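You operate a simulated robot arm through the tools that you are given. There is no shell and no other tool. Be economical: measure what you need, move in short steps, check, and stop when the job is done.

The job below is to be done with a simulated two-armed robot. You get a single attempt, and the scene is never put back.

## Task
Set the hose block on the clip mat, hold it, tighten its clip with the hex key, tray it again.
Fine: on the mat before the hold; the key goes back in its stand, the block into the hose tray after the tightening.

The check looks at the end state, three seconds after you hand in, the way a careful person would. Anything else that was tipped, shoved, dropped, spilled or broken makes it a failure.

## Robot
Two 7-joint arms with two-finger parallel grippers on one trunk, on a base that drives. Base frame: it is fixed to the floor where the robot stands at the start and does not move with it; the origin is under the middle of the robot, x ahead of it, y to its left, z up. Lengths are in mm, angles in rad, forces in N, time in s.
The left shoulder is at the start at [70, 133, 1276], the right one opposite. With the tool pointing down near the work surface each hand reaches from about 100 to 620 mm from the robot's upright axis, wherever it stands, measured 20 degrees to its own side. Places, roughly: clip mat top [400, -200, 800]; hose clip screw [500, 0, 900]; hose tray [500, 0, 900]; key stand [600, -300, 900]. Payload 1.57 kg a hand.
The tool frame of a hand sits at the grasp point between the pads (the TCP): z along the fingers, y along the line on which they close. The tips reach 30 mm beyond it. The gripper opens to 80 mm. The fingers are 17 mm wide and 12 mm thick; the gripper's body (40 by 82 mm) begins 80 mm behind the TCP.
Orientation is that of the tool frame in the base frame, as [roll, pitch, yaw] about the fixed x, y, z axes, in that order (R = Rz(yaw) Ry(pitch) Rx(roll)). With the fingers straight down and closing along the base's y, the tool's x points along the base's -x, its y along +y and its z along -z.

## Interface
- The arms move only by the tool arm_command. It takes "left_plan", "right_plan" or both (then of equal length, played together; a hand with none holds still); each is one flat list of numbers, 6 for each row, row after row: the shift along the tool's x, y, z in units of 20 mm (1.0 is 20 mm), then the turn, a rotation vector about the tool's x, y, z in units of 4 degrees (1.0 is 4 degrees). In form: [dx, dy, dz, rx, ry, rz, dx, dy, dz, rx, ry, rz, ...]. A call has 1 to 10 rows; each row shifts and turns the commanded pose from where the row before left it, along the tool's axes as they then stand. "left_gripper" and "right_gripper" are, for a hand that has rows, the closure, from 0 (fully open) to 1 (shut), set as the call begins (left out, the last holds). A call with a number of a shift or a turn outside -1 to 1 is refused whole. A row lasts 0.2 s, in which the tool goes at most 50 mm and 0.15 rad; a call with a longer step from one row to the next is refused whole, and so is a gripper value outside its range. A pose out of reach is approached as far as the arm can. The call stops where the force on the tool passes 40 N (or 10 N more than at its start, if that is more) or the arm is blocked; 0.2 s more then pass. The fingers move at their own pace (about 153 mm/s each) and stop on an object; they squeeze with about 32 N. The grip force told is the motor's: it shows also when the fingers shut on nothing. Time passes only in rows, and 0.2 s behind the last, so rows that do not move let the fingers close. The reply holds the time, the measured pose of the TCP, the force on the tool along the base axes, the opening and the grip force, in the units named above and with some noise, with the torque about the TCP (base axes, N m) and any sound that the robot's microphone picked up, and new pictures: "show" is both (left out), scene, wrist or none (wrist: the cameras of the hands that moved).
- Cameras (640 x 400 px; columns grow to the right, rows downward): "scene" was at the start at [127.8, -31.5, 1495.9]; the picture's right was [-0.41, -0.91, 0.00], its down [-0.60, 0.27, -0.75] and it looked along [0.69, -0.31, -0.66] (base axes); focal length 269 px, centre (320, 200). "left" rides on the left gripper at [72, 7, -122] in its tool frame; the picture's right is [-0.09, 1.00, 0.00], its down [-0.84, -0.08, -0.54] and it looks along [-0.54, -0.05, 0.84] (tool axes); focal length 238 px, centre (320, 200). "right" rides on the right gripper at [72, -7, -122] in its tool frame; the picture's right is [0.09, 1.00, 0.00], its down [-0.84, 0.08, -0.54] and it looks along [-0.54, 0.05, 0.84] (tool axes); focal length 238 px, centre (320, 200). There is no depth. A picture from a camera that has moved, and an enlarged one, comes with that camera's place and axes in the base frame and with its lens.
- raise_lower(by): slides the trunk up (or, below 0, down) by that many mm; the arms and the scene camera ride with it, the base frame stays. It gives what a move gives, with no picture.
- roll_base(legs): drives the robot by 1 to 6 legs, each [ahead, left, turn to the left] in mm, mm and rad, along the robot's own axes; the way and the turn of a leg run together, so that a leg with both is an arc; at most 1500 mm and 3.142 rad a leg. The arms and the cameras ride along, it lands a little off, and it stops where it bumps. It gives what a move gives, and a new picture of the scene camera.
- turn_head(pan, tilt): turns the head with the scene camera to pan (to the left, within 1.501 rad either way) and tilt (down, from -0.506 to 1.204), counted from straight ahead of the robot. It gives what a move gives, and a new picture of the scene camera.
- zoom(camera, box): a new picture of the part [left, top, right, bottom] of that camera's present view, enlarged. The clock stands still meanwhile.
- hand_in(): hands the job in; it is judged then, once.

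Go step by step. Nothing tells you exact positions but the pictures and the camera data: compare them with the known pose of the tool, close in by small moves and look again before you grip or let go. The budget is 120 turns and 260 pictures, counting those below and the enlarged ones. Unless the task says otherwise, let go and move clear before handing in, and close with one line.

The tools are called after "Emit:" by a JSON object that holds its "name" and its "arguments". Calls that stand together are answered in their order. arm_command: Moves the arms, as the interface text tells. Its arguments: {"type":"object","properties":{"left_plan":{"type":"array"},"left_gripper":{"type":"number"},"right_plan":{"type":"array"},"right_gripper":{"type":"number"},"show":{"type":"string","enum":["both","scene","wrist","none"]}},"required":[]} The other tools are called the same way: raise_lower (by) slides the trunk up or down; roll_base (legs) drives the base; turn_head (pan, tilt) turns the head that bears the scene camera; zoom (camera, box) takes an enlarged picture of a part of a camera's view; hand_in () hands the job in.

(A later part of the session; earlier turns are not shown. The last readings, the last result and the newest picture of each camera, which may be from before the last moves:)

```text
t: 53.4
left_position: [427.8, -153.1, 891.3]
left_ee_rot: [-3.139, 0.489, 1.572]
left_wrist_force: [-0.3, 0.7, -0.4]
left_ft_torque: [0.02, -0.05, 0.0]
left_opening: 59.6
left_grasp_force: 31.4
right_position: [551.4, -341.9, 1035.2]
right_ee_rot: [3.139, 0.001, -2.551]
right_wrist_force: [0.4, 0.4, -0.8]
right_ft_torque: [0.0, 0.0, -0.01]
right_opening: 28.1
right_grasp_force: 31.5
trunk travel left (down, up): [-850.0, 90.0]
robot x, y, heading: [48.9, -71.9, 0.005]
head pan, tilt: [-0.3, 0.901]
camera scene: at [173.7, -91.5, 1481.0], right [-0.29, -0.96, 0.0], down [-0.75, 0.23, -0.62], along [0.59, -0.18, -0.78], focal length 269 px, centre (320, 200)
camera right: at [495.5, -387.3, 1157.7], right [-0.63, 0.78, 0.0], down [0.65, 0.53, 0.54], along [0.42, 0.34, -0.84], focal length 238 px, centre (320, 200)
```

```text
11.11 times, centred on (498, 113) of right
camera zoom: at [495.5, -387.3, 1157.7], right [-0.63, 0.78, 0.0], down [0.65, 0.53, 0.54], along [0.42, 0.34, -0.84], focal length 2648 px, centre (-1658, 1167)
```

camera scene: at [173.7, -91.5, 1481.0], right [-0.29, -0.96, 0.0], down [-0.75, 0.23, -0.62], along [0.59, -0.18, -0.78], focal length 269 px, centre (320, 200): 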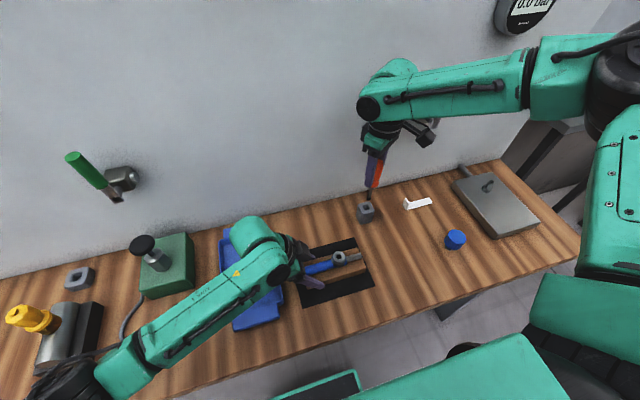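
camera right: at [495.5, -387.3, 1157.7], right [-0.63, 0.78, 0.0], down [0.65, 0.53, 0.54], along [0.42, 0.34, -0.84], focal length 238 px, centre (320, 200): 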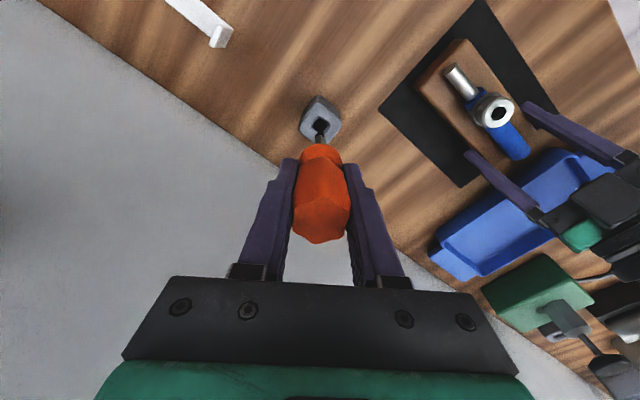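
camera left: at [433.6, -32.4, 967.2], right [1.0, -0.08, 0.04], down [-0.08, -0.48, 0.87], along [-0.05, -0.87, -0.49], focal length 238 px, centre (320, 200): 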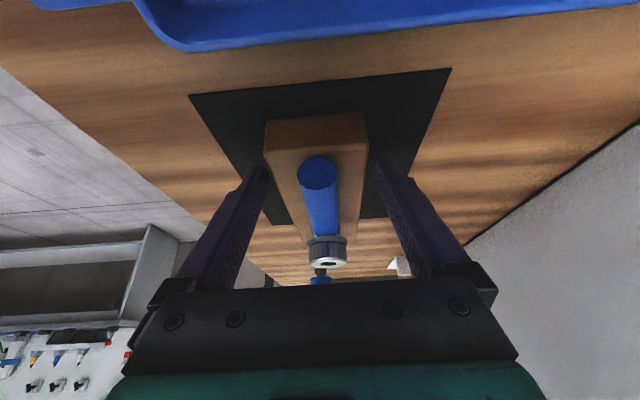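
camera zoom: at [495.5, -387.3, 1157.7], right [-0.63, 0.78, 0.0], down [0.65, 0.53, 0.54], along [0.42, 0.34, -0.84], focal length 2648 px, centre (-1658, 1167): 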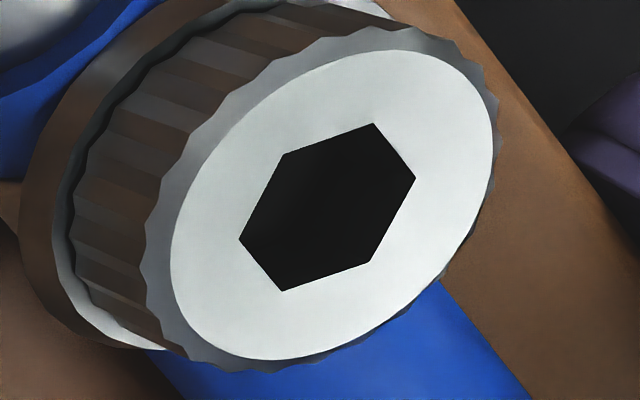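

The key's hex edges and the socket agree in angle within about 3°. The socket centre is near (428.5, −216.5), with its top at z ≈ 920. I carry the key over it.

Emit:
{"name": "arm_command", "arguments": {"right_plan": [0.181, 0.959, -0.11, 0, 0, 0.067, 0.181, 0.959, -0.11, 0, 0, 0.067, 0.181, 0.959, -0.11, 0, 0, 0.067, 0.181, 0.959, -0.11, 0, 0, 0.067, 0.181, 0.959, -0.11, 0, 0, 0.067, 0.181, 0.959, -0.11, 0, 0, 0.067, 0.181, 0.959, -0.11, 0, 0, 0.067, 0.181, 0.959, -0.11, 0, 0, 0.067, 0.181, 0.959, -0.11, 0, 0, 0.067], "show": "both"}}

```text
t: 55.4
left_position: [427.5, -152.3, 893.3]
left_ee_rot: [-3.14, 0.487, 1.569]
left_wrist_force: [-1.1, 0.1, 0.4]
left_ft_torque: [0.05, -0.02, 0.0]
left_opening: 59.9
left_grasp_force: 31.5
right_position: [430.3, -212.7, 1055.4]
right_ee_rot: [3.141, -0.001, -2.596]
right_wrist_force: [-0.3, -0.9, -0.5]
right_ft_torque: [0.0, -0.02, 0.02]
right_opening: 28.0
right_grasp_force: 32.3
trunk travel left (down, up): [-850.0, 90.0]
robot x, y, heading: [53.1, -73.0, 0.001]
head pan, tilt: [-0.3, 0.901]
camera scene: at [173.5, -90.9, 1481.1], right [-0.29, -0.96, 0.0], down [-0.75, 0.23, -0.62], along [0.59, -0.18, -0.78], focal length 269 px, centre (320, 200)
camera right: at [372.1, -256.1, 1177.3], right [-0.6, 0.8, 0.0], down [0.67, 0.5, 0.54], along [0.43, 0.32, -0.84], focal length 238 px, centre (320, 200)
```

scene: 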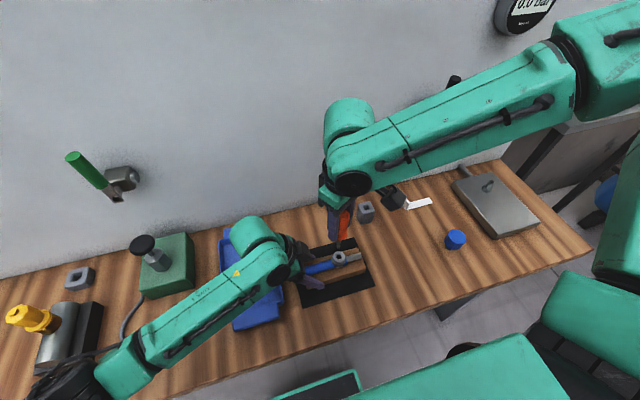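
right: 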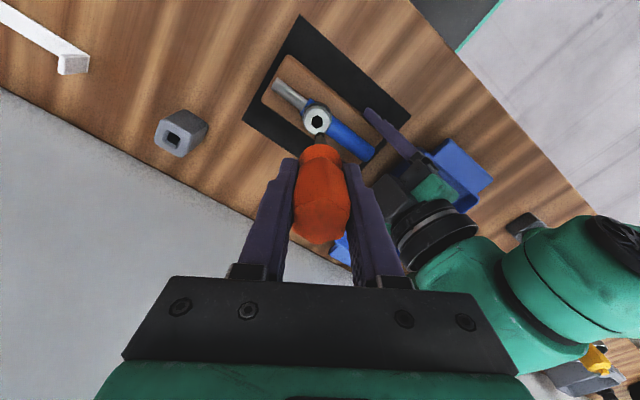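

Emit:
{"name": "zoom", "arguments": {"camera": "right", "box": [295, 95, 345, 155]}}

Emit:
{"name": "zoom", "arguments": {"camera": "scene", "box": [315, 200, 375, 280]}}

```text
6.67 times, centred on (320, 125) of right
camera zoom: at [372.1, -256.1, 1177.3], right [-0.6, 0.8, 0.0], down [0.67, 0.5, 0.54], along [0.43, 0.32, -0.84], focal length 1589 px, centre (320, 700)
```

zoom: 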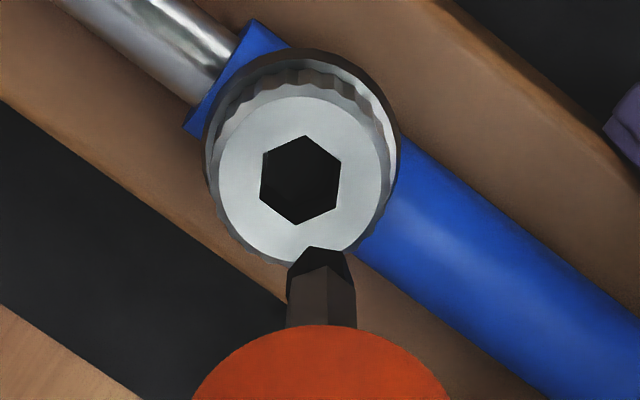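

```text
5.00 times, centred on (345, 240) of scene
camera zoom: at [173.5, -90.9, 1481.1], right [-0.29, -0.96, 0.0], down [-0.75, 0.23, -0.62], along [0.59, -0.18, -0.78], focal length 1346 px, centre (195, 0)
```

zoom: 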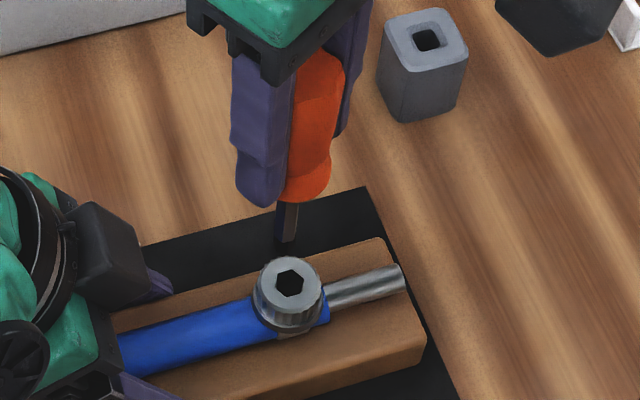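

I correct by about 4 mm in −y and lower until the tip is just above the socket, to judge with less parallax.

Emit:
{"name": "arm_command", "arguments": {"right_plan": [0.09, -0.168, 0.7, 0, 0, 0, 0, 0, 0.7, 0, 0, 0, 0, 0, 0, 0, 0, 0], "show": "none"}}

Emit:
{"name": "zoom", "arguments": {"camera": "right", "box": [295, 95, 345, 155]}}

Emit:
{"name": "zoom", "arguments": {"camera": "scene", "box": [315, 220, 365, 280]}}

```text
t: 56.2
left_position: [428.6, -152.1, 891.8]
left_ee_rot: [-3.139, 0.489, 1.574]
left_wrist_force: [-0.2, 0.8, 0.0]
left_ft_torque: [0.07, -0.02, -0.02]
left_opening: 59.6
left_grasp_force: 32.3
right_position: [430.4, -217.3, 1028.8]
right_ee_rot: [-3.141, 0.0, -2.593]
right_wrist_force: [0.6, -0.8, -1.4]
right_ft_torque: [0.0, -0.02, 0.0]
right_opening: 27.7
right_grasp_force: 32.0
trunk travel left (down, up): [-850.0, 90.0]
robot x, y, heading: [51.8, -73.0, 0.001]
head pan, tilt: [-0.3, 0.901]
```

```text
6.67 times, centred on (320, 125) of right
camera zoom: at [373.4, -260.7, 1149.8], right [-0.6, 0.8, 0.0], down [0.67, 0.5, 0.54], along [0.43, 0.32, -0.84], focal length 1589 px, centre (320, 700)
```

zoom: 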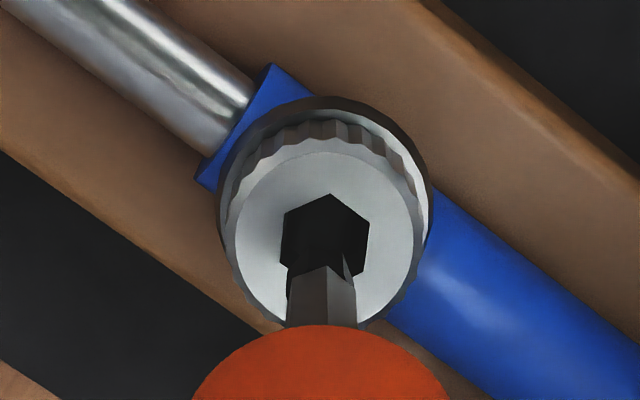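

```text
6.67 times, centred on (340, 250) of scene
camera zoom: at [173.8, -91.6, 1481.0], right [-0.29, -0.96, 0.0], down [-0.75, 0.23, -0.62], along [0.59, -0.18, -0.78], focal length 1794 px, centre (187, -133)
```

zoom: 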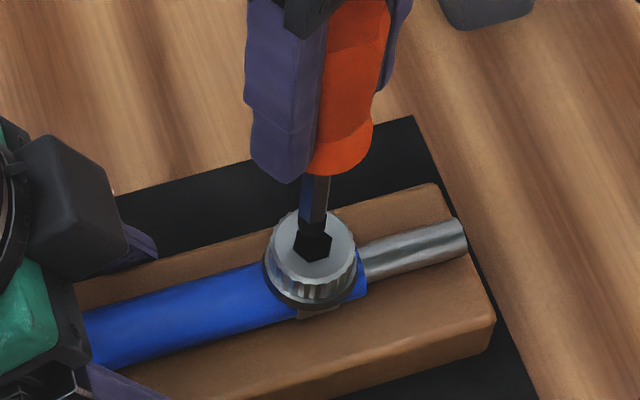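

Emit:
{"name": "arm_command", "arguments": {"right_plan": [0, 0, 0.2, 0, 0, 0, 0, 0, 0.2, 0, 0, 0], "show": "none"}}

Emit:
{"name": "zoom", "arguments": {"camera": "right", "box": [295, 95, 345, 155]}}

Emit:
{"name": "zoom", "arguments": {"camera": "scene", "box": [325, 235, 355, 275]}}

```text
t: 56.8
left_position: [427.1, -152.8, 891.9]
left_ee_rot: [-3.139, 0.488, 1.573]
left_wrist_force: [0.1, 0.5, -0.3]
left_ft_torque: [0.06, -0.02, -0.01]
left_opening: 59.6
left_grasp_force: 31.6
right_position: [431.1, -216.4, 1019.5]
right_ee_rot: [3.141, 0.001, -2.594]
right_wrist_force: [0.2, -0.3, -1.2]
right_ft_torque: [0.02, 0.0, -0.01]
right_opening: 27.8
right_grasp_force: 32.1
trunk travel left (down, up): [-850.0, 90.0]
robot x, y, heading: [49.7, -75.4, -0.001]
head pan, tilt: [-0.3, 0.901]
```

```text
6.67 times, centred on (320, 125) of right
camera zoom: at [374.2, -260.4, 1141.5], right [-0.6, 0.8, 0.0], down [0.67, 0.5, 0.54], along [0.43, 0.32, -0.84], focal length 1589 px, centre (320, 700)
```

zoom: 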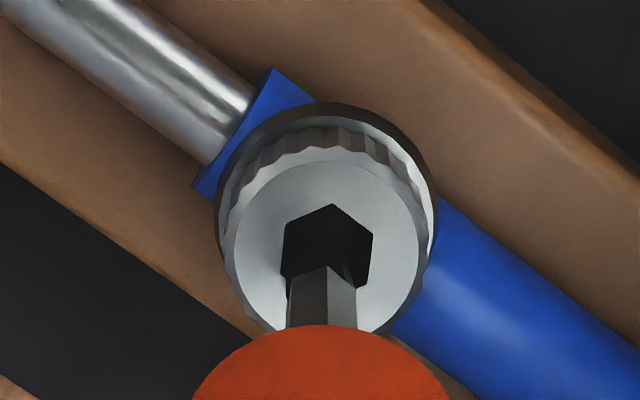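

```text
10.00 times, centred on (340, 255) of scene
camera zoom: at [173.9, -91.5, 1481.1], right [-0.29, -0.96, 0.0], down [-0.75, 0.23, -0.62], along [0.59, -0.18, -0.78], focal length 2691 px, centre (120, -350)
```

zoom: 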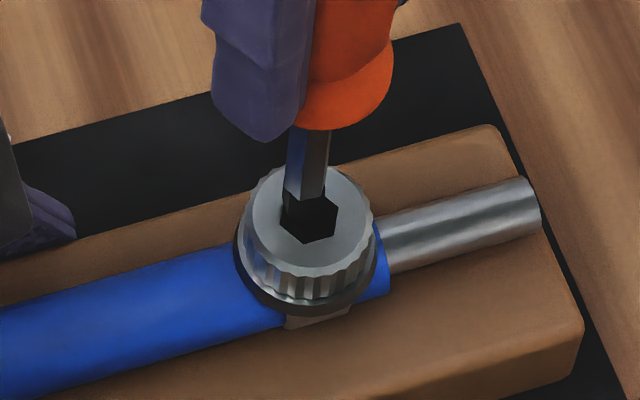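

The tip sits about 3 mm too far forward, judging from both views. I shift it back and lower 4 mm more.

Emit:
{"name": "arm_command", "arguments": {"right_plan": [0.154, 0.035, 0, 0, 0, 0, 0, 0, 0.2, 0, 0, 0], "show": "none"}}

Emit:
{"name": "zoom", "arguments": {"camera": "right", "box": [295, 95, 345, 155]}}

Emit:
{"name": "zoom", "arguments": {"camera": "scene", "box": [325, 235, 355, 275]}}

```text
t: 57.4
left_position: [428.1, -153.9, 892.3]
left_ee_rot: [-3.14, 0.488, 1.572]
left_wrist_force: [-1.1, -1.2, -0.1]
left_ft_torque: [0.08, -0.01, -0.06]
left_opening: 59.7
left_grasp_force: 32.2
right_position: [428.2, -218.9, 1014.6]
right_ee_rot: [-3.141, -0.001, -2.595]
right_wrist_force: [-0.5, -0.5, -0.8]
right_ft_torque: [-0.05, 0.05, 0.01]
right_opening: 27.9
right_grasp_force: 32.3
trunk travel left (down, up): [-850.0, 90.0]
robot x, y, heading: [49.5, -73.7, 0.003]
head pan, tilt: [-0.3, 0.901]
```

```text
6.67 times, centred on (320, 125) of right
camera zoom: at [371.6, -261.6, 1137.4], right [-0.6, 0.8, 0.0], down [0.67, 0.5, 0.54], along [0.43, 0.32, -0.84], focal length 1589 px, centre (320, 700)
```

zoom: 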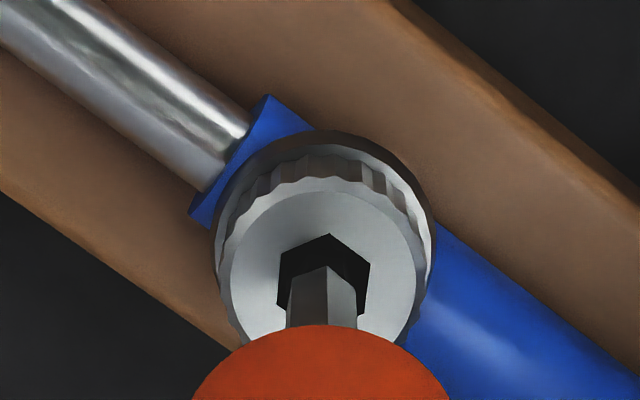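

```text
10.00 times, centred on (340, 255) of scene
camera zoom: at [174.1, -91.4, 1481.0], right [-0.29, -0.96, 0.0], down [-0.75, 0.23, -0.62], along [0.59, -0.18, -0.78], focal length 2691 px, centre (120, -350)
```

zoom: 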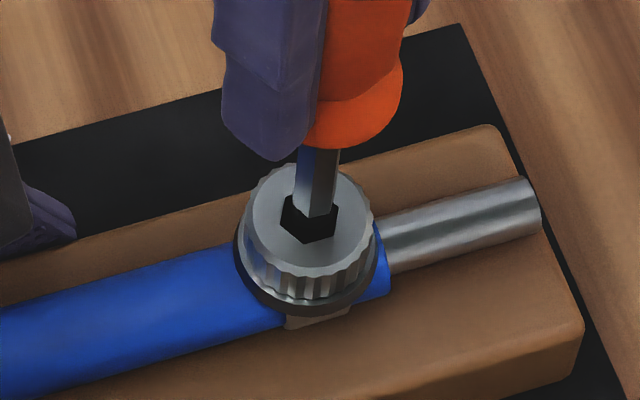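

The key now lines up with the socket in both views. I lower it gently, watching the force.

Emit:
{"name": "arm_command", "arguments": {"right_plan": [0, 0, 0.15, 0, 0, 0, 0, 0, 0.15, 0, 0, 0], "show": "none"}}

Emit:
{"name": "arm_command", "arguments": {"right_plan": [0, 0, 0.15, 0, 0, 0], "show": "none"}}

Emit:
{"name": "zoom", "arguments": {"camera": "right", "box": [295, 95, 345, 155]}}

Emit:
{"name": "zoom", "arguments": {"camera": "scene", "box": [325, 235, 355, 275]}}

```text
t: 58.0
left_position: [428.5, -152.4, 892.1]
left_ee_rot: [3.14, 0.485, 1.575]
left_wrist_force: [5.9, -4.5, -8.7]
left_ft_torque: [-0.2, -0.02, 0.71]
left_opening: 59.8
left_grasp_force: 32.1
right_position: [427.9, -218.0, 1011.7]
right_ee_rot: [-3.141, 0.006, -2.592]
right_wrist_force: [-2.5, 0.9, 22.6]
right_ft_torque: [0.09, 0.33, 0.01]
right_opening: 28.1
right_grasp_force: 32.0
trunk travel left (down, up): [-850.0, 90.0]
robot x, y, heading: [52.5, -71.4, 0.001]
head pan, tilt: [-0.3, 0.901]
```

```text
t: 58.4
left_position: [428.6, -152.2, 892.8]
left_ee_rot: [-3.139, 0.489, 1.574]
left_wrist_force: [5.4, -4.3, -8.5]
left_ft_torque: [-0.3, -0.18, 0.58]
left_opening: 59.6
left_grasp_force: 31.7
right_position: [427.8, -217.0, 1008.6]
right_ee_rot: [-3.139, 0.004, -2.591]
right_wrist_force: [-0.4, 1.3, 23.1]
right_ft_torque: [0.14, 0.0, 0.0]
right_opening: 28.5
right_grasp_force: 32.1
trunk travel left (down, up): [-850.0, 90.0]
robot x, y, heading: [49.6, -70.2, 0.0]
head pan, tilt: [-0.3, 0.901]
```

```text
6.67 times, centred on (320, 125) of right
camera zoom: at [371.0, -261.1, 1129.6], right [-0.6, 0.8, 0.0], down [0.67, 0.5, 0.54], along [0.44, 0.33, -0.84], focal length 1589 px, centre (320, 700)
```

zoom: 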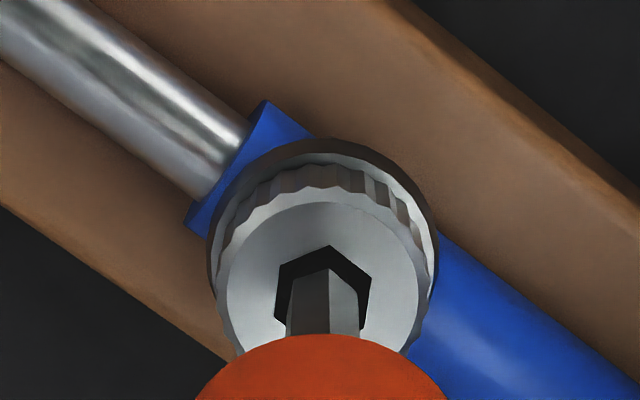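

```text
10.00 times, centred on (340, 255) of scene
camera zoom: at [173.1, -91.3, 1481.2], right [-0.29, -0.96, 0.0], down [-0.75, 0.23, -0.62], along [0.59, -0.18, -0.78], focal length 2691 px, centre (120, -350)
```

zoom: 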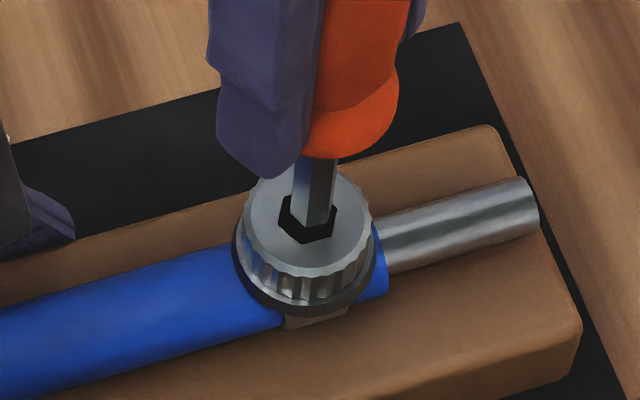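

The key has bottomed inside the socket with about 23 N of axial force and its black tip hidden in the hex. I start turning clockwise as seen from above.

Emit:
{"name": "arm_command", "arguments": {"right_plan": [0, 0, -0.03, 0, 0, 0.7, 0, 0, 0, 0, 0, 0.7, 0, 0, 0, 0, 0, 0.7, 0, 0, 0, 0, 0, 0.7, 0, 0, 0, 0, 0, 0.7], "show": "none"}}

Emit:
{"name": "zoom", "arguments": {"camera": "right", "box": [295, 95, 345, 155]}}

Emit:
{"name": "zoom", "arguments": {"camera": "scene", "box": [325, 235, 355, 275]}}

```text
t: 59.6
left_position: [427.7, -153.7, 891.5]
left_ee_rot: [-3.14, 0.489, 1.569]
left_wrist_force: [-3.4, 0.3, -2.9]
left_ft_torque: [0.54, -0.31, -0.22]
left_opening: 59.5
left_grasp_force: 32.4
right_position: [428.9, -218.6, 1008.1]
right_ee_rot: [3.141, 0.001, -2.84]
right_wrist_force: [6.8, 0.4, 14.7]
right_ft_torque: [0.11, -0.79, 0.01]
right_opening: 27.9
right_grasp_force: 32.3
trunk travel left (down, up): [-850.0, 90.0]
robot x, y, heading: [53.0, -74.1, 0.002]
head pan, tilt: [-0.3, 0.901]
```

```text
6.67 times, centred on (320, 125) of right
camera zoom: at [362.1, -245.5, 1129.6], right [-0.38, 0.92, 0.0], down [0.78, 0.32, 0.54], along [0.5, 0.21, -0.84], focal length 1589 px, centre (320, 700)
```

zoom: 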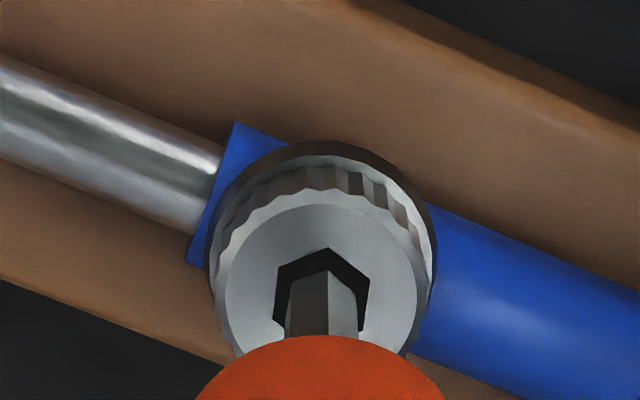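

```text
10.00 times, centred on (340, 255) of scene
camera zoom: at [173.5, -90.7, 1481.1], right [-0.29, -0.96, 0.0], down [-0.75, 0.23, -0.62], along [0.59, -0.18, -0.78], focal length 2691 px, centre (120, -350)
```

zoom: 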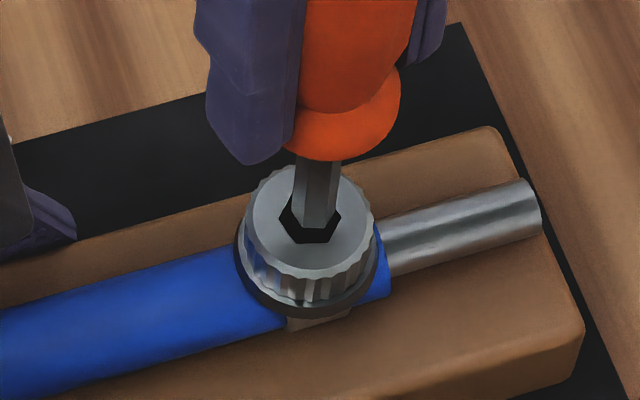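

The screw turns together with the key. I keep turning and watch torque and sound.

Emit:
{"name": "arm_command", "arguments": {"right_plan": [0, 0, 0, 0, 0, 1, 0, 0, 0, 0, 0, 1, 0, 0, 0, 0, 0, 1, 0, 0, 0, 0, 0, 1, 0, 0, 0, 0, 0, 1, 0, 0, 0, 0, 0, 1, 0, 0, 0, 0, 0, 1, 0, 0, 0, 0, 0, 1, 0, 0, 0, 0, 0, 1, 0, 0, 0, 0, 0, 1], "show": "both"}}

Emit:
{"name": "zoom", "arguments": {"camera": "scene", "box": [325, 235, 355, 275]}}

```text
t: 61.8
left_position: [426.6, -152.7, 892.4]
left_ee_rot: [-3.14, 0.489, 1.57]
left_wrist_force: [-6.2, 1.0, -2.3]
left_ft_torque: [0.2, 0.07, -0.47]
left_opening: 60.1
left_grasp_force: 32.8
right_position: [427.7, -218.5, 1007.8]
right_ee_rot: [-3.14, 0.0, 2.745]
right_wrist_force: [5.8, 0.4, 4.4]
right_ft_torque: [0.03, -0.49, 0.01]
right_opening: 27.7
right_grasp_force: 32.1
trunk travel left (down, up): [-850.0, 90.0]
robot x, y, heading: [53.2, -71.3, 0.004]
head pan, tilt: [-0.3, 0.901]
camera scene: at [173.3, -91.2, 1481.1], right [-0.29, -0.96, 0.0], down [-0.75, 0.23, -0.62], along [0.59, -0.18, -0.78], focal length 269 px, centre (320, 200)
camera right: at [359.5, -197.0, 1129.5], right [0.3, 0.95, 0.0], down [0.8, -0.25, 0.54], along [0.52, -0.16, -0.84], focal length 238 px, centre (320, 200)
```

scene: 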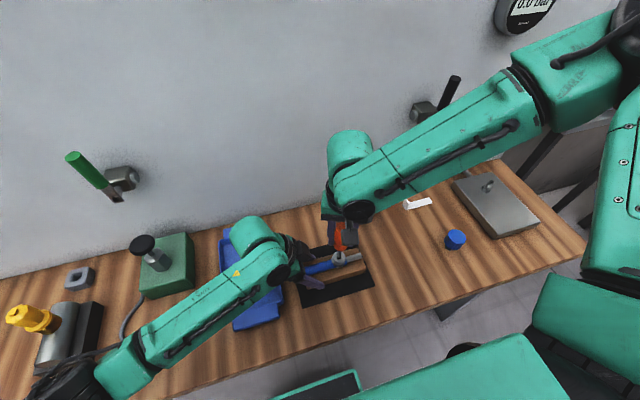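
right: 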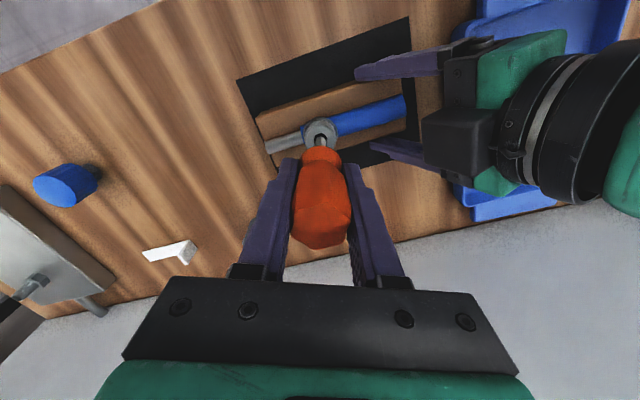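

```text
10.00 times, centred on (340, 255) of scene
camera zoom: at [173.3, -91.2, 1481.1], right [-0.29, -0.96, 0.0], down [-0.75, 0.23, -0.62], along [0.59, -0.18, -0.78], focal length 2691 px, centre (120, -350)
```

zoom: 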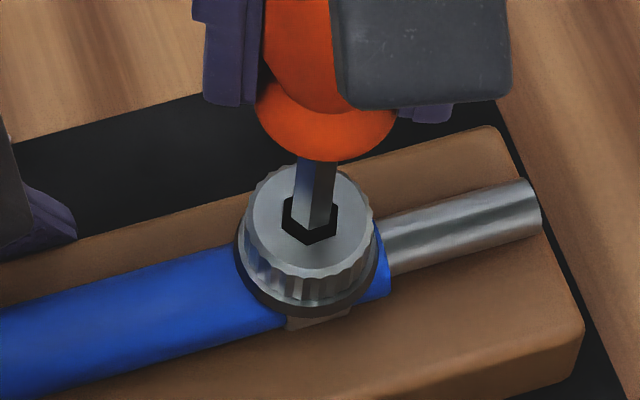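

Emit:
{"name": "arm_command", "arguments": {"right_plan": [0, 0, 0.01, 0, 0, 1, 0, 0, 0.01, 0, 0, 1, 0, 0, 0.01, 0, 0, 1, 0, 0, 0.01, 0, 0, 1, 0, 0, 0.01, 0, 0, 1, 0, 0, 0.01, 0, 0, 1], "show": "both"}}

Emit:
{"name": "zoom", "arguments": {"camera": "scene", "box": [325, 235, 355, 275]}}

```text
t: 63.2
left_position: [427.7, -152.9, 892.2]
left_ee_rot: [-3.141, 0.49, 1.572]
left_wrist_force: [2.0, -3.5, -10.5]
left_ft_torque: [-0.09, 0.33, 0.25]
left_opening: 59.8
left_grasp_force: 32.9
right_position: [428.2, -218.5, 1006.0]
right_ee_rot: [3.141, 0.0, 2.326]
right_wrist_force: [-1.7, -0.3, 23.5]
right_ft_torque: [0.01, 0.16, 0.01]
right_opening: 27.8
right_grasp_force: 32.3
trunk travel left (down, up): [-850.0, 90.0]
robot x, y, heading: [49.6, -72.9, 0.003]
head pan, tilt: [-0.3, 0.901]
camera scene: at [172.4, -91.6, 1481.2], right [-0.29, -0.96, 0.0], down [-0.75, 0.23, -0.62], along [0.59, -0.18, -0.78], focal length 269 px, centre (320, 200)
camera right: at [373.8, -170.9, 1128.5], right [0.66, 0.75, 0.0], down [0.63, -0.56, 0.54], along [0.41, -0.36, -0.84], focal length 238 px, centre (320, 200)
```

scene: 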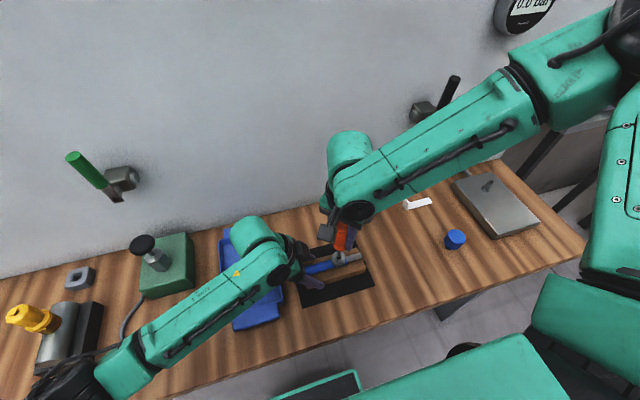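
right: 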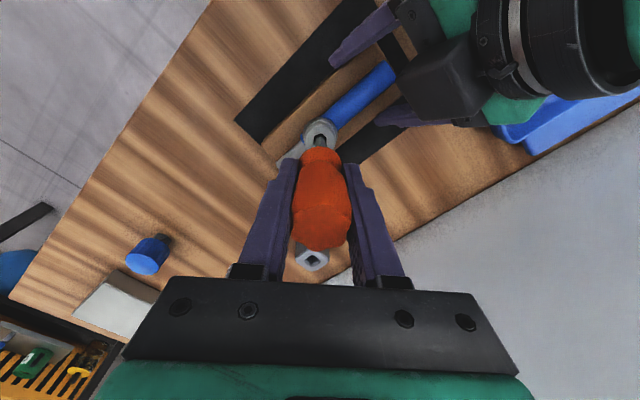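

```text
10.00 times, centred on (340, 255) of scene
camera zoom: at [172.4, -91.6, 1481.2], right [-0.29, -0.96, 0.0], down [-0.75, 0.23, -0.62], along [0.59, -0.18, -0.78], focal length 2691 px, centre (120, -350)
```

zoom: 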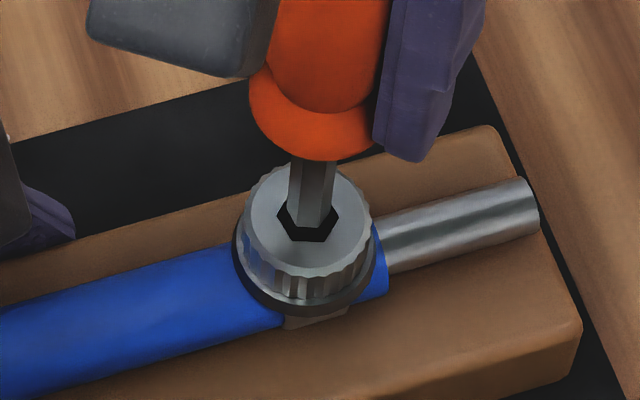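

Emit:
{"name": "arm_command", "arguments": {"right_plan": [0, 0, 0, 0, 0, 1, 0, 0, 0, 0, 0, 1, 0, 0, 0, 0, 0, 1, 0, 0, 0, 0, 0, 1, 0, 0, 0, 0, 0, 1, 0, 0, 0, 0, 0, 1], "show": "both"}}

Emit:
{"name": "zoom", "arguments": {"camera": "scene", "box": [325, 235, 355, 275]}}

```text
t: 64.6
left_position: [427.2, -154.6, 891.6]
left_ee_rot: [-3.141, 0.49, 1.573]
left_wrist_force: [0.6, 0.5, -8.9]
left_ft_torque: [-0.07, -0.03, 0.0]
left_opening: 59.8
left_grasp_force: 32.1
right_position: [427.2, -218.7, 1006.9]
right_ee_rot: [3.141, 0.0, 1.908]
right_wrist_force: [0.7, -2.4, 18.9]
right_ft_torque: [-0.16, 0.0, 0.01]
right_opening: 28.0
right_grasp_force: 32.2
trunk travel left (down, up): [-850.0, 90.0]
robot x, y, heading: [50.9, -69.7, 0.001]
head pan, tilt: [-0.3, 0.901]
camera scene: at [172.7, -91.3, 1481.2], right [-0.29, -0.96, 0.0], down [-0.75, 0.23, -0.62], along [0.59, -0.18, -0.78], focal length 269 px, centre (320, 200)
camera right: at [397.9, -152.7, 1128.4], right [0.91, 0.42, 0.0], down [0.35, -0.76, 0.54], along [0.23, -0.49, -0.84], focal length 238 px, centre (320, 200)
```

scene: 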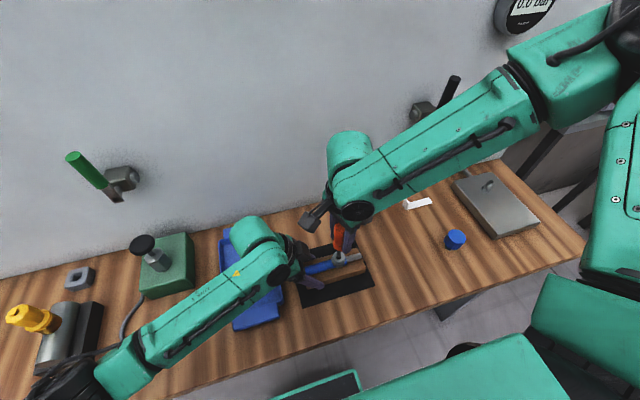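
right: 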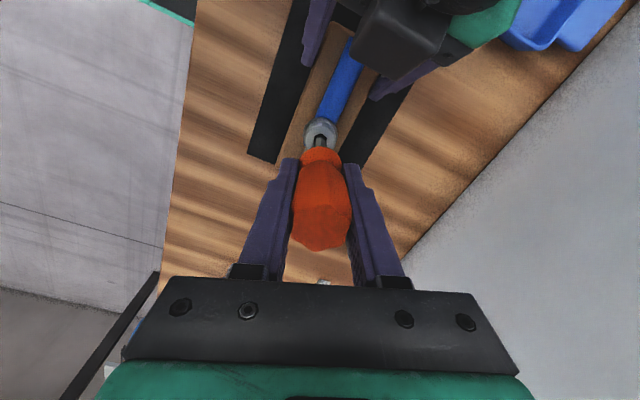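

```text
10.00 times, centred on (340, 255) of scene
camera zoom: at [172.7, -91.3, 1481.2], right [-0.29, -0.96, 0.0], down [-0.75, 0.23, -0.62], along [0.59, -0.18, -0.78], focal length 2691 px, centre (120, -350)
```

zoom: 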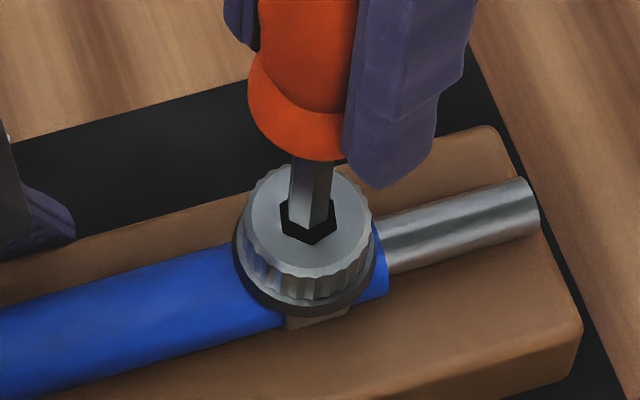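

Emit:
{"name": "arm_command", "arguments": {"right_plan": [0, 0, 0, 0, 0, 1, 0, 0, 0, 0, 0, 1, 0, 0, 0, 0, 0, 1, 0, 0, 0, 0, 0, 1, 0, 0, 0, 0, 0, 1, 0, 0, 0, 0, 0, 1, 0, 0, 0, 0, 0, 1, 0, 0, 0, 0, 0, 1], "show": "both"}}

Emit:
{"name": "zoom", "arguments": {"camera": "scene", "box": [325, 235, 355, 275]}}

```text
t: 66.4
left_position: [430.7, -154.6, 895.1]
left_ee_rot: [3.134, 0.497, 1.569]
left_wrist_force: [11.9, -11.8, 3.0]
left_ft_torque: [0.02, 0.23, 0.74]
left_opening: 59.8
left_grasp_force: 32.1
right_position: [433.2, -227.6, 1011.8]
right_ee_rot: [-3.128, -0.002, 1.352]
right_wrist_force: [-11.6, 12.6, -8.8]
right_ft_torque: [1.16, 1.07, 0.05]
right_opening: 28.2
right_grasp_force: 32.4
right hand out of reach, approached as far as the arm can: row 8
trunk travel left (down, up): [-850.0, 90.0]
robot x, y, heading: [51.2, -72.4, 0.001]
head pan, tilt: [-0.3, 0.901]
camera scene: at [174.5, -92.3, 1480.9], right [-0.29, -0.96, 0.0], down [-0.75, 0.23, -0.62], along [0.59, -0.18, -0.78], focal length 269 px, centre (320, 200)
camera right: at [444.9, -157.4, 1132.6], right [0.99, -0.13, -0.01], down [-0.1, -0.84, 0.54], along [-0.08, -0.53, -0.84], focal length 238 px, centre (320, 200)
```

scene: 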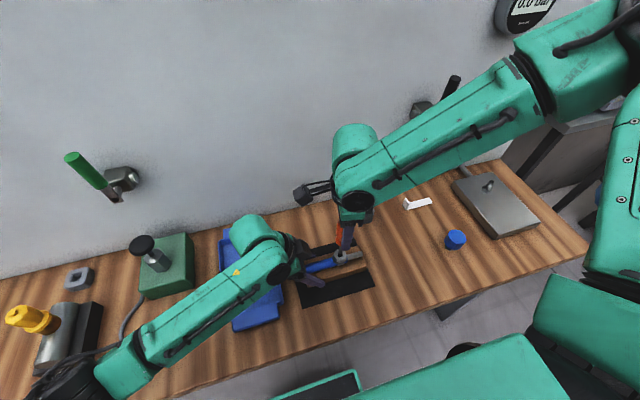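
right: 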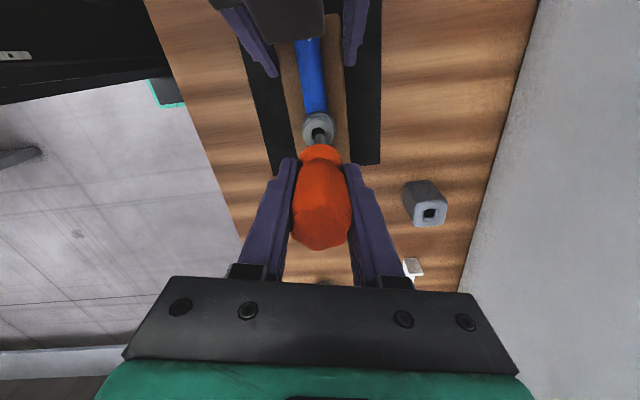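

```text
10.00 times, centred on (340, 255) of scene
camera zoom: at [174.5, -92.3, 1480.9], right [-0.29, -0.96, 0.0], down [-0.75, 0.23, -0.62], along [0.59, -0.18, -0.78], focal length 2691 px, centre (120, -350)
```

zoom: 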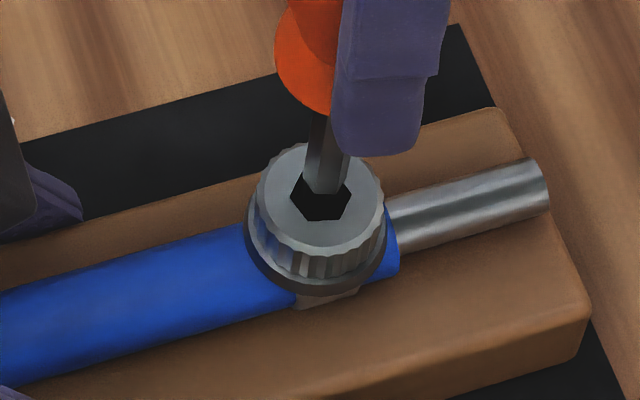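

At the last row the right arm hit a joint limit and tugged sideways. I back the turn off slightly and bring the hand back over the screw to relieve the force.

Emit:
{"name": "arm_command", "arguments": {"right_plan": [0.2, -0.18, 0.08, 0, 0, -1, 0.2, -0.18, 0.08, 0, 0, -0.7], "show": "scene"}}

Emit:
{"name": "zoom", "arguments": {"camera": "scene", "box": [325, 235, 355, 275]}}

```text
t: 67.0
left_position: [428.0, -152.1, 892.9]
left_ee_rot: [3.139, 0.487, 1.57]
left_wrist_force: [6.0, 6.9, 6.0]
left_ft_torque: [-0.14, -0.52, 0.41]
left_opening: 59.9
left_grasp_force: 31.9
right_position: [430.7, -219.8, 1010.7]
right_ee_rot: [3.139, 0.005, 1.47]
right_wrist_force: [-2.5, -6.6, 6.4]
right_ft_torque: [-0.61, 0.28, 0.0]
right_opening: 27.9
right_grasp_force: 32.4
trunk travel left (down, up): [-850.0, 90.0]
robot x, y, heading: [51.3, -74.0, 0.002]
head pan, tilt: [-0.3, 0.901]
camera scene: at [172.3, -91.1, 1481.4], right [-0.29, -0.96, 0.0], down [-0.75, 0.23, -0.62], along [0.59, -0.18, -0.78], focal length 269 px, centre (320, 200)
```

scene: 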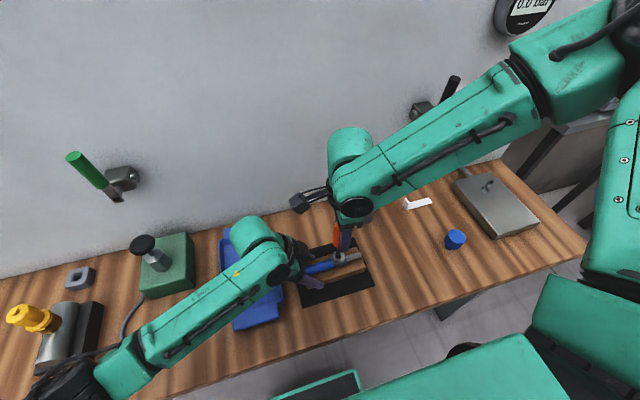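

```text
10.00 times, centred on (340, 255) of scene
camera zoom: at [172.3, -91.1, 1481.4], right [-0.29, -0.96, 0.0], down [-0.75, 0.23, -0.62], along [0.59, -0.18, -0.78], focal length 2691 px, centre (120, -350)
```

zoom: 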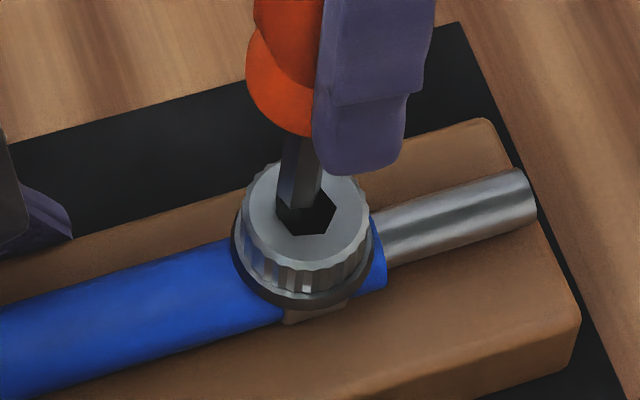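

I now have about 125° of turn. I lift the key out so I can inspect, and wind the wrist back for another stroke.

Emit:
{"name": "arm_command", "arguments": {"right_plan": [0, 0, -0.3, 0, 0, 0, 0, 0, -0.4, 0, 0, 0, 0, 0, -0.6, 0, 0, 0], "show": "both"}}

Emit:
{"name": "zoom", "arguments": {"camera": "scene", "box": [315, 220, 365, 280]}}

Emit:
{"name": "zoom", "arguments": {"camera": "right", "box": [280, 80, 360, 170]}}

```text
t: 67.8
left_position: [426.1, -152.1, 891.4]
left_ee_rot: [-3.14, 0.49, 1.571]
left_wrist_force: [-0.3, 1.4, 3.0]
left_ft_torque: [-0.28, -0.2, -0.08]
left_opening: 59.7
left_grasp_force: 31.7
right_position: [429.2, -218.7, 1036.0]
right_ee_rot: [-3.141, 0.002, 1.47]
right_wrist_force: [-0.1, -0.5, -0.7]
right_ft_torque: [-0.02, 0.01, 0.04]
right_opening: 28.1
right_grasp_force: 31.9
trunk travel left (down, up): [-850.0, 90.0]
robot x, y, heading: [52.8, -72.4, 0.002]
head pan, tilt: [-0.3, 0.901]
camera scene: at [172.3, -90.5, 1481.1], right [-0.29, -0.96, 0.0], down [-0.75, 0.23, -0.62], along [0.59, -0.18, -0.78], focal length 269 px, centre (320, 200)
camera right: at [429.9, -146.9, 1157.5], right [1.0, -0.01, 0.0], down [-0.01, -0.84, 0.54], along [0.0, -0.54, -0.84], focal length 238 px, centre (320, 200)
```

scene: 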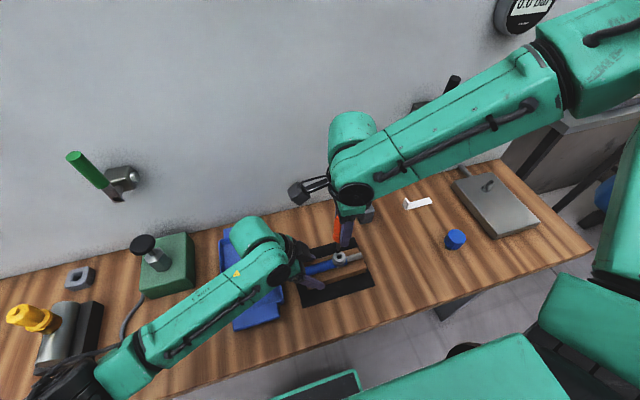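
right: 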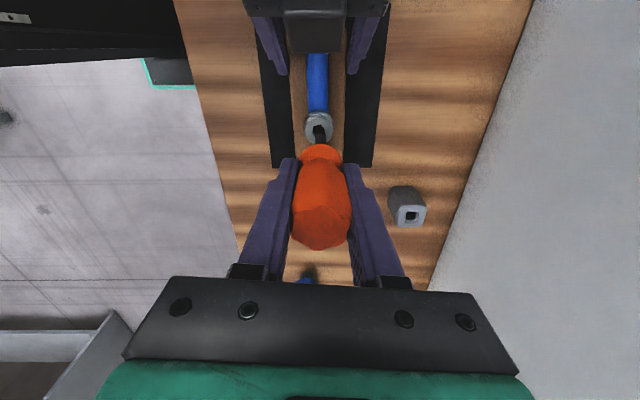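

```text
6.67 times, centred on (340, 250) of scene
camera zoom: at [172.3, -90.5, 1481.1], right [-0.29, -0.96, 0.0], down [-0.75, 0.23, -0.62], along [0.59, -0.18, -0.78], focal length 1794 px, centre (187, -133)
```

zoom: 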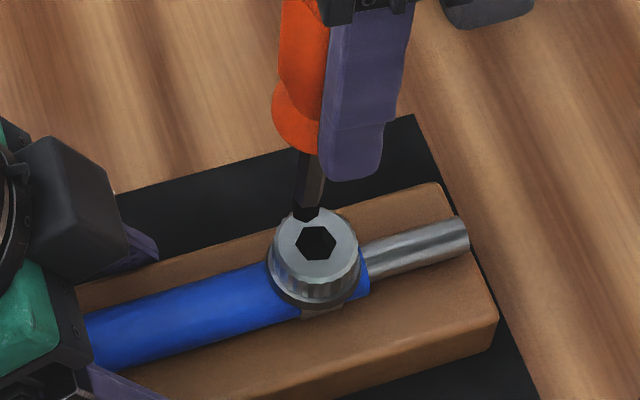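

```text
4.44 times, centred on (320, 125) of right
camera zoom: at [429.9, -146.9, 1157.5], right [1.0, -0.01, 0.0], down [-0.01, -0.84, 0.54], along [0.0, -0.54, -0.84], focal length 1059 px, centre (320, 533)
```

zoom: 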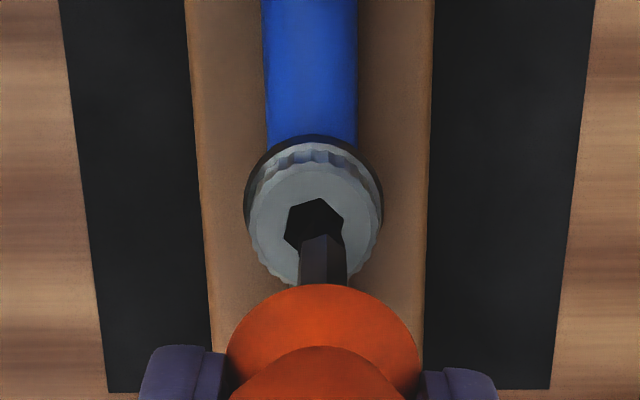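

The socket and clip look intact and the tip is free. I wind the wrist back about 173° in the air, so the hex realigns for a long second stroke.

Emit:
{"name": "arm_command", "arguments": {"right_plan": [0, 0, -0.2, 0, 0, -1, 0, 0, 0, 0, 0, -1, 0, 0, 0, 0, 0, -1, 0, 0, 0, 0, 0, -1, 0, 0, 0, 0, 0, -1, 0, 0, 0, 0, 0, -1, 0, 0, 0, 0, 0, -1, 0, 0, 0, 0, 0, -1, 0, 0, 0, 0, 0, -1, 0, 0, 0, 0, 0, -1], "show": "none"}}

Emit:
{"name": "arm_command", "arguments": {"right_plan": [0, 0, 0, 0, 0, -1, 0, 0, 0, 0, 0, -1, 0, 0, 0, 0, 0, -1, 0, 0, 0, 0, 0, -1, 0, 0, 0, 0, 0, -1, 0, 0, 0, 0, 0, -1, 0, 0, 0, 0, 0, -1, 0, 0, 0, 0, 0, -1, 0, 0, 0, 0, 0, -1, 0, 0, 0, 0, 0, -1], "show": "none"}}

Emit:
{"name": "arm_command", "arguments": {"right_plan": [0, 0, 0, 0, 0, -1, 0, 0, 0, 0, 0, -1, 0, 0, 0, 0, 0, -1, 0, 0, 0, 0, 0, -1, 0, 0, 0, 0, 0, -1, 0, 0, 0, 0, 0, -1, 0, 0, 0, 0, 0, -1, 0, 0, 0, 0, 0, -1, 0, 0, 0, 0, 0, -1, 0, 0, 0, 0, 0, -1], "show": "none"}}

Emit:
{"name": "arm_command", "arguments": {"right_plan": [0, 0, 0, 0, 0, -1, 0, 0, 0, 0, 0, -1, 0, 0, 0, 0, 0, -1, 0, 0, 0, 0, 0, -1, 0, 0, 0, 0, 0, -1, 0, 0, 0, 0, 0, -1, 0, 0, 0, 0, 0, -1], "show": "both"}}

```text
t: 70.0
left_position: [427.3, -152.9, 892.8]
left_ee_rot: [3.141, 0.489, 1.571]
left_wrist_force: [-1.9, 0.6, -0.5]
left_ft_torque: [-0.04, -0.07, -0.1]
left_opening: 59.8
left_grasp_force: 32.0
right_position: [429.0, -217.0, 1040.2]
right_ee_rot: [3.141, 0.001, 2.169]
right_wrist_force: [0.1, 0.2, -1.1]
right_ft_torque: [0.01, 0.01, 0.0]
right_opening: 27.7
right_grasp_force: 31.6
trunk travel left (down, up): [-850.0, 90.0]
robot x, y, heading: [51.1, -72.1, 0.003]
head pan, tilt: [-0.3, 0.901]
```

```text
t: 72.2
left_position: [428.1, -153.4, 892.3]
left_ee_rot: [3.14, 0.49, 1.57]
left_wrist_force: [0.1, -0.2, -1.2]
left_ft_torque: [0.14, -0.08, 0.08]
left_opening: 59.7
left_grasp_force: 31.6
right_position: [430.1, -217.9, 1039.7]
right_ee_rot: [-3.141, -0.001, 2.867]
right_wrist_force: [0.7, 0.4, -0.1]
right_ft_torque: [0.01, 0.0, 0.02]
right_opening: 28.1
right_grasp_force: 31.9
trunk travel left (down, up): [-850.0, 90.0]
robot x, y, heading: [49.0, -74.3, 0.006]
head pan, tilt: [-0.3, 0.901]
```

```text
t: 74.4
left_position: [428.0, -152.6, 892.2]
left_ee_rot: [-3.141, 0.49, 1.571]
left_wrist_force: [-0.6, 1.1, 0.2]
left_ft_torque: [0.03, -0.12, 0.1]
left_opening: 59.5
left_grasp_force: 31.8
right_position: [430.8, -218.9, 1040.4]
right_ee_rot: [3.141, -0.001, -2.718]
right_wrist_force: [-0.1, 0.2, -0.3]
right_ft_torque: [-0.02, -0.01, -0.06]
right_opening: 28.2
right_grasp_force: 32.3
trunk travel left (down, up): [-850.0, 90.0]
robot x, y, heading: [50.6, -73.2, 0.002]
head pan, tilt: [-0.3, 0.901]
```

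```text
t: 76.0
left_position: [427.8, -153.2, 892.3]
left_ee_rot: [-3.14, 0.489, 1.57]
left_wrist_force: [-0.5, 0.7, 0.1]
left_ft_torque: [0.0, -0.15, 0.11]
left_opening: 59.8
left_grasp_force: 32.5
right_position: [429.8, -219.4, 1039.7]
right_ee_rot: [3.142, -0.002, -2.229]
right_wrist_force: [0.1, 0.1, -1.1]
right_ft_torque: [0.01, 0.0, -0.01]
right_opening: 28.0
right_grasp_force: 31.7
trunk travel left (down, up): [-850.0, 90.0]
robot x, y, heading: [52.5, -71.7, 0.002]
head pan, tilt: [-0.3, 0.901]
camera scene: at [173.5, -91.2, 1481.1], right [-0.29, -0.96, 0.0], down [-0.75, 0.23, -0.62], along [0.59, -0.18, -0.78], focal length 269 px, centre (320, 200)
camera right: at [391.7, -279.8, 1161.9], right [-0.84, 0.54, 0.0], down [0.45, 0.71, 0.54], along [0.29, 0.46, -0.84], focal length 238 px, centre (320, 200)
```

scene: 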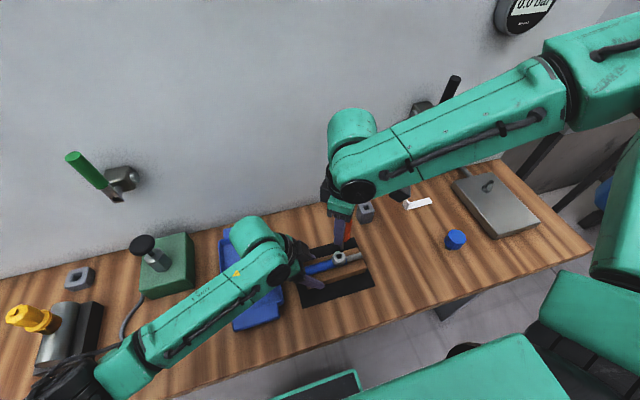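
right: 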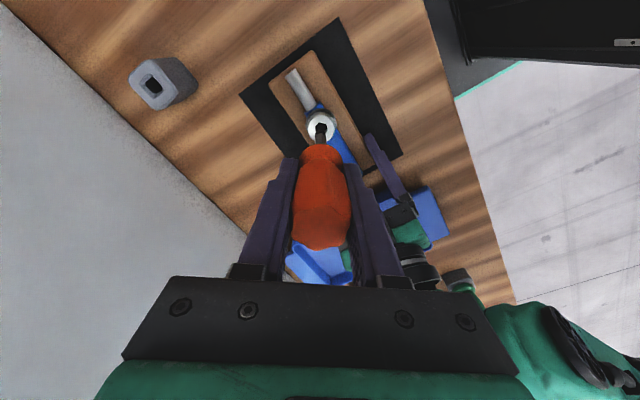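

Emit:
{"name": "arm_command", "arguments": {"right_plan": [0, 0, 0, 0, 0, -1, 0, 0, 0, 0, 0, -1, 0, 0, 0, 0, 0, -1, 0, 0, 0, 0, 0, -1, 0, 0, 0, 0, 0, -1, 0, 0, 0, 0, 0, -1, 0, 0, 0, 0, 0, -0.2], "show": "none"}}

Emit:
{"name": "zoom", "arguments": {"camera": "scene", "box": [325, 230, 355, 270]}}

Emit:
{"name": "zoom", "arguments": {"camera": "right", "box": [295, 95, 345, 155]}}

```text
t: 77.6
left_position: [427.0, -153.1, 892.4]
left_ee_rot: [-3.14, 0.488, 1.571]
left_wrist_force: [0.9, 0.9, -0.3]
left_ft_torque: [0.0, -0.16, 0.14]
left_opening: 59.7
left_grasp_force: 32.4
right_position: [430.1, -217.8, 1039.5]
right_ee_rot: [-3.14, 0.0, -1.795]
right_wrist_force: [-0.8, 0.3, -0.1]
right_ft_torque: [-0.01, -0.03, -0.03]
right_opening: 27.8
right_grasp_force: 32.3
trunk travel left (down, up): [-850.0, 90.0]
robot x, y, heading: [53.5, -72.4, 0.001]
head pan, tilt: [-0.3, 0.901]
```

```text
10.00 times, centred on (340, 250) of scene
camera zoom: at [173.5, -91.2, 1481.1], right [-0.29, -0.96, 0.0], down [-0.75, 0.23, -0.62], along [0.59, -0.18, -0.78], focal length 2691 px, centre (120, -300)
```

zoom: 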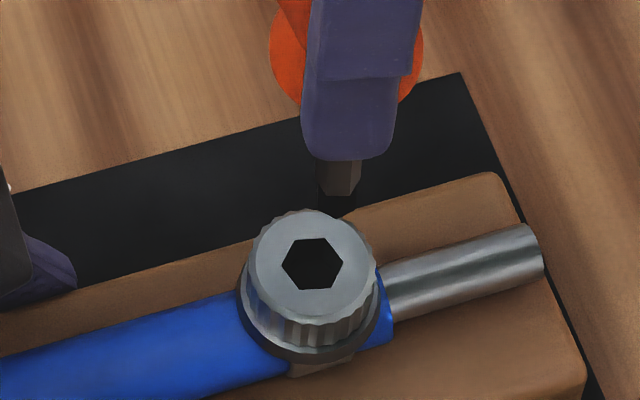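

```text
6.67 times, centred on (320, 125) of right
camera zoom: at [421.0, -290.3, 1161.6], right [-0.99, 0.13, 0.0], down [0.11, 0.83, 0.54], along [0.07, 0.54, -0.84], focal length 1589 px, centre (320, 700)
```

zoom: 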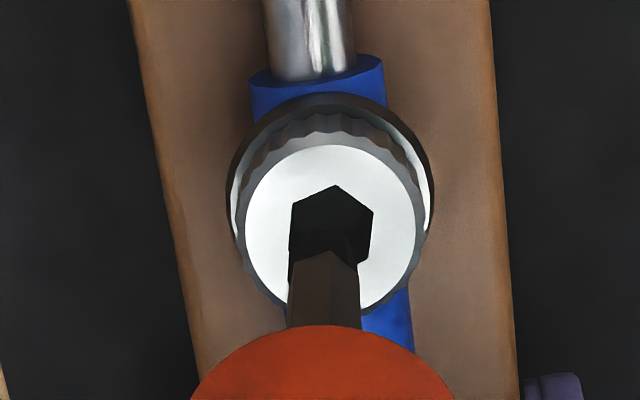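

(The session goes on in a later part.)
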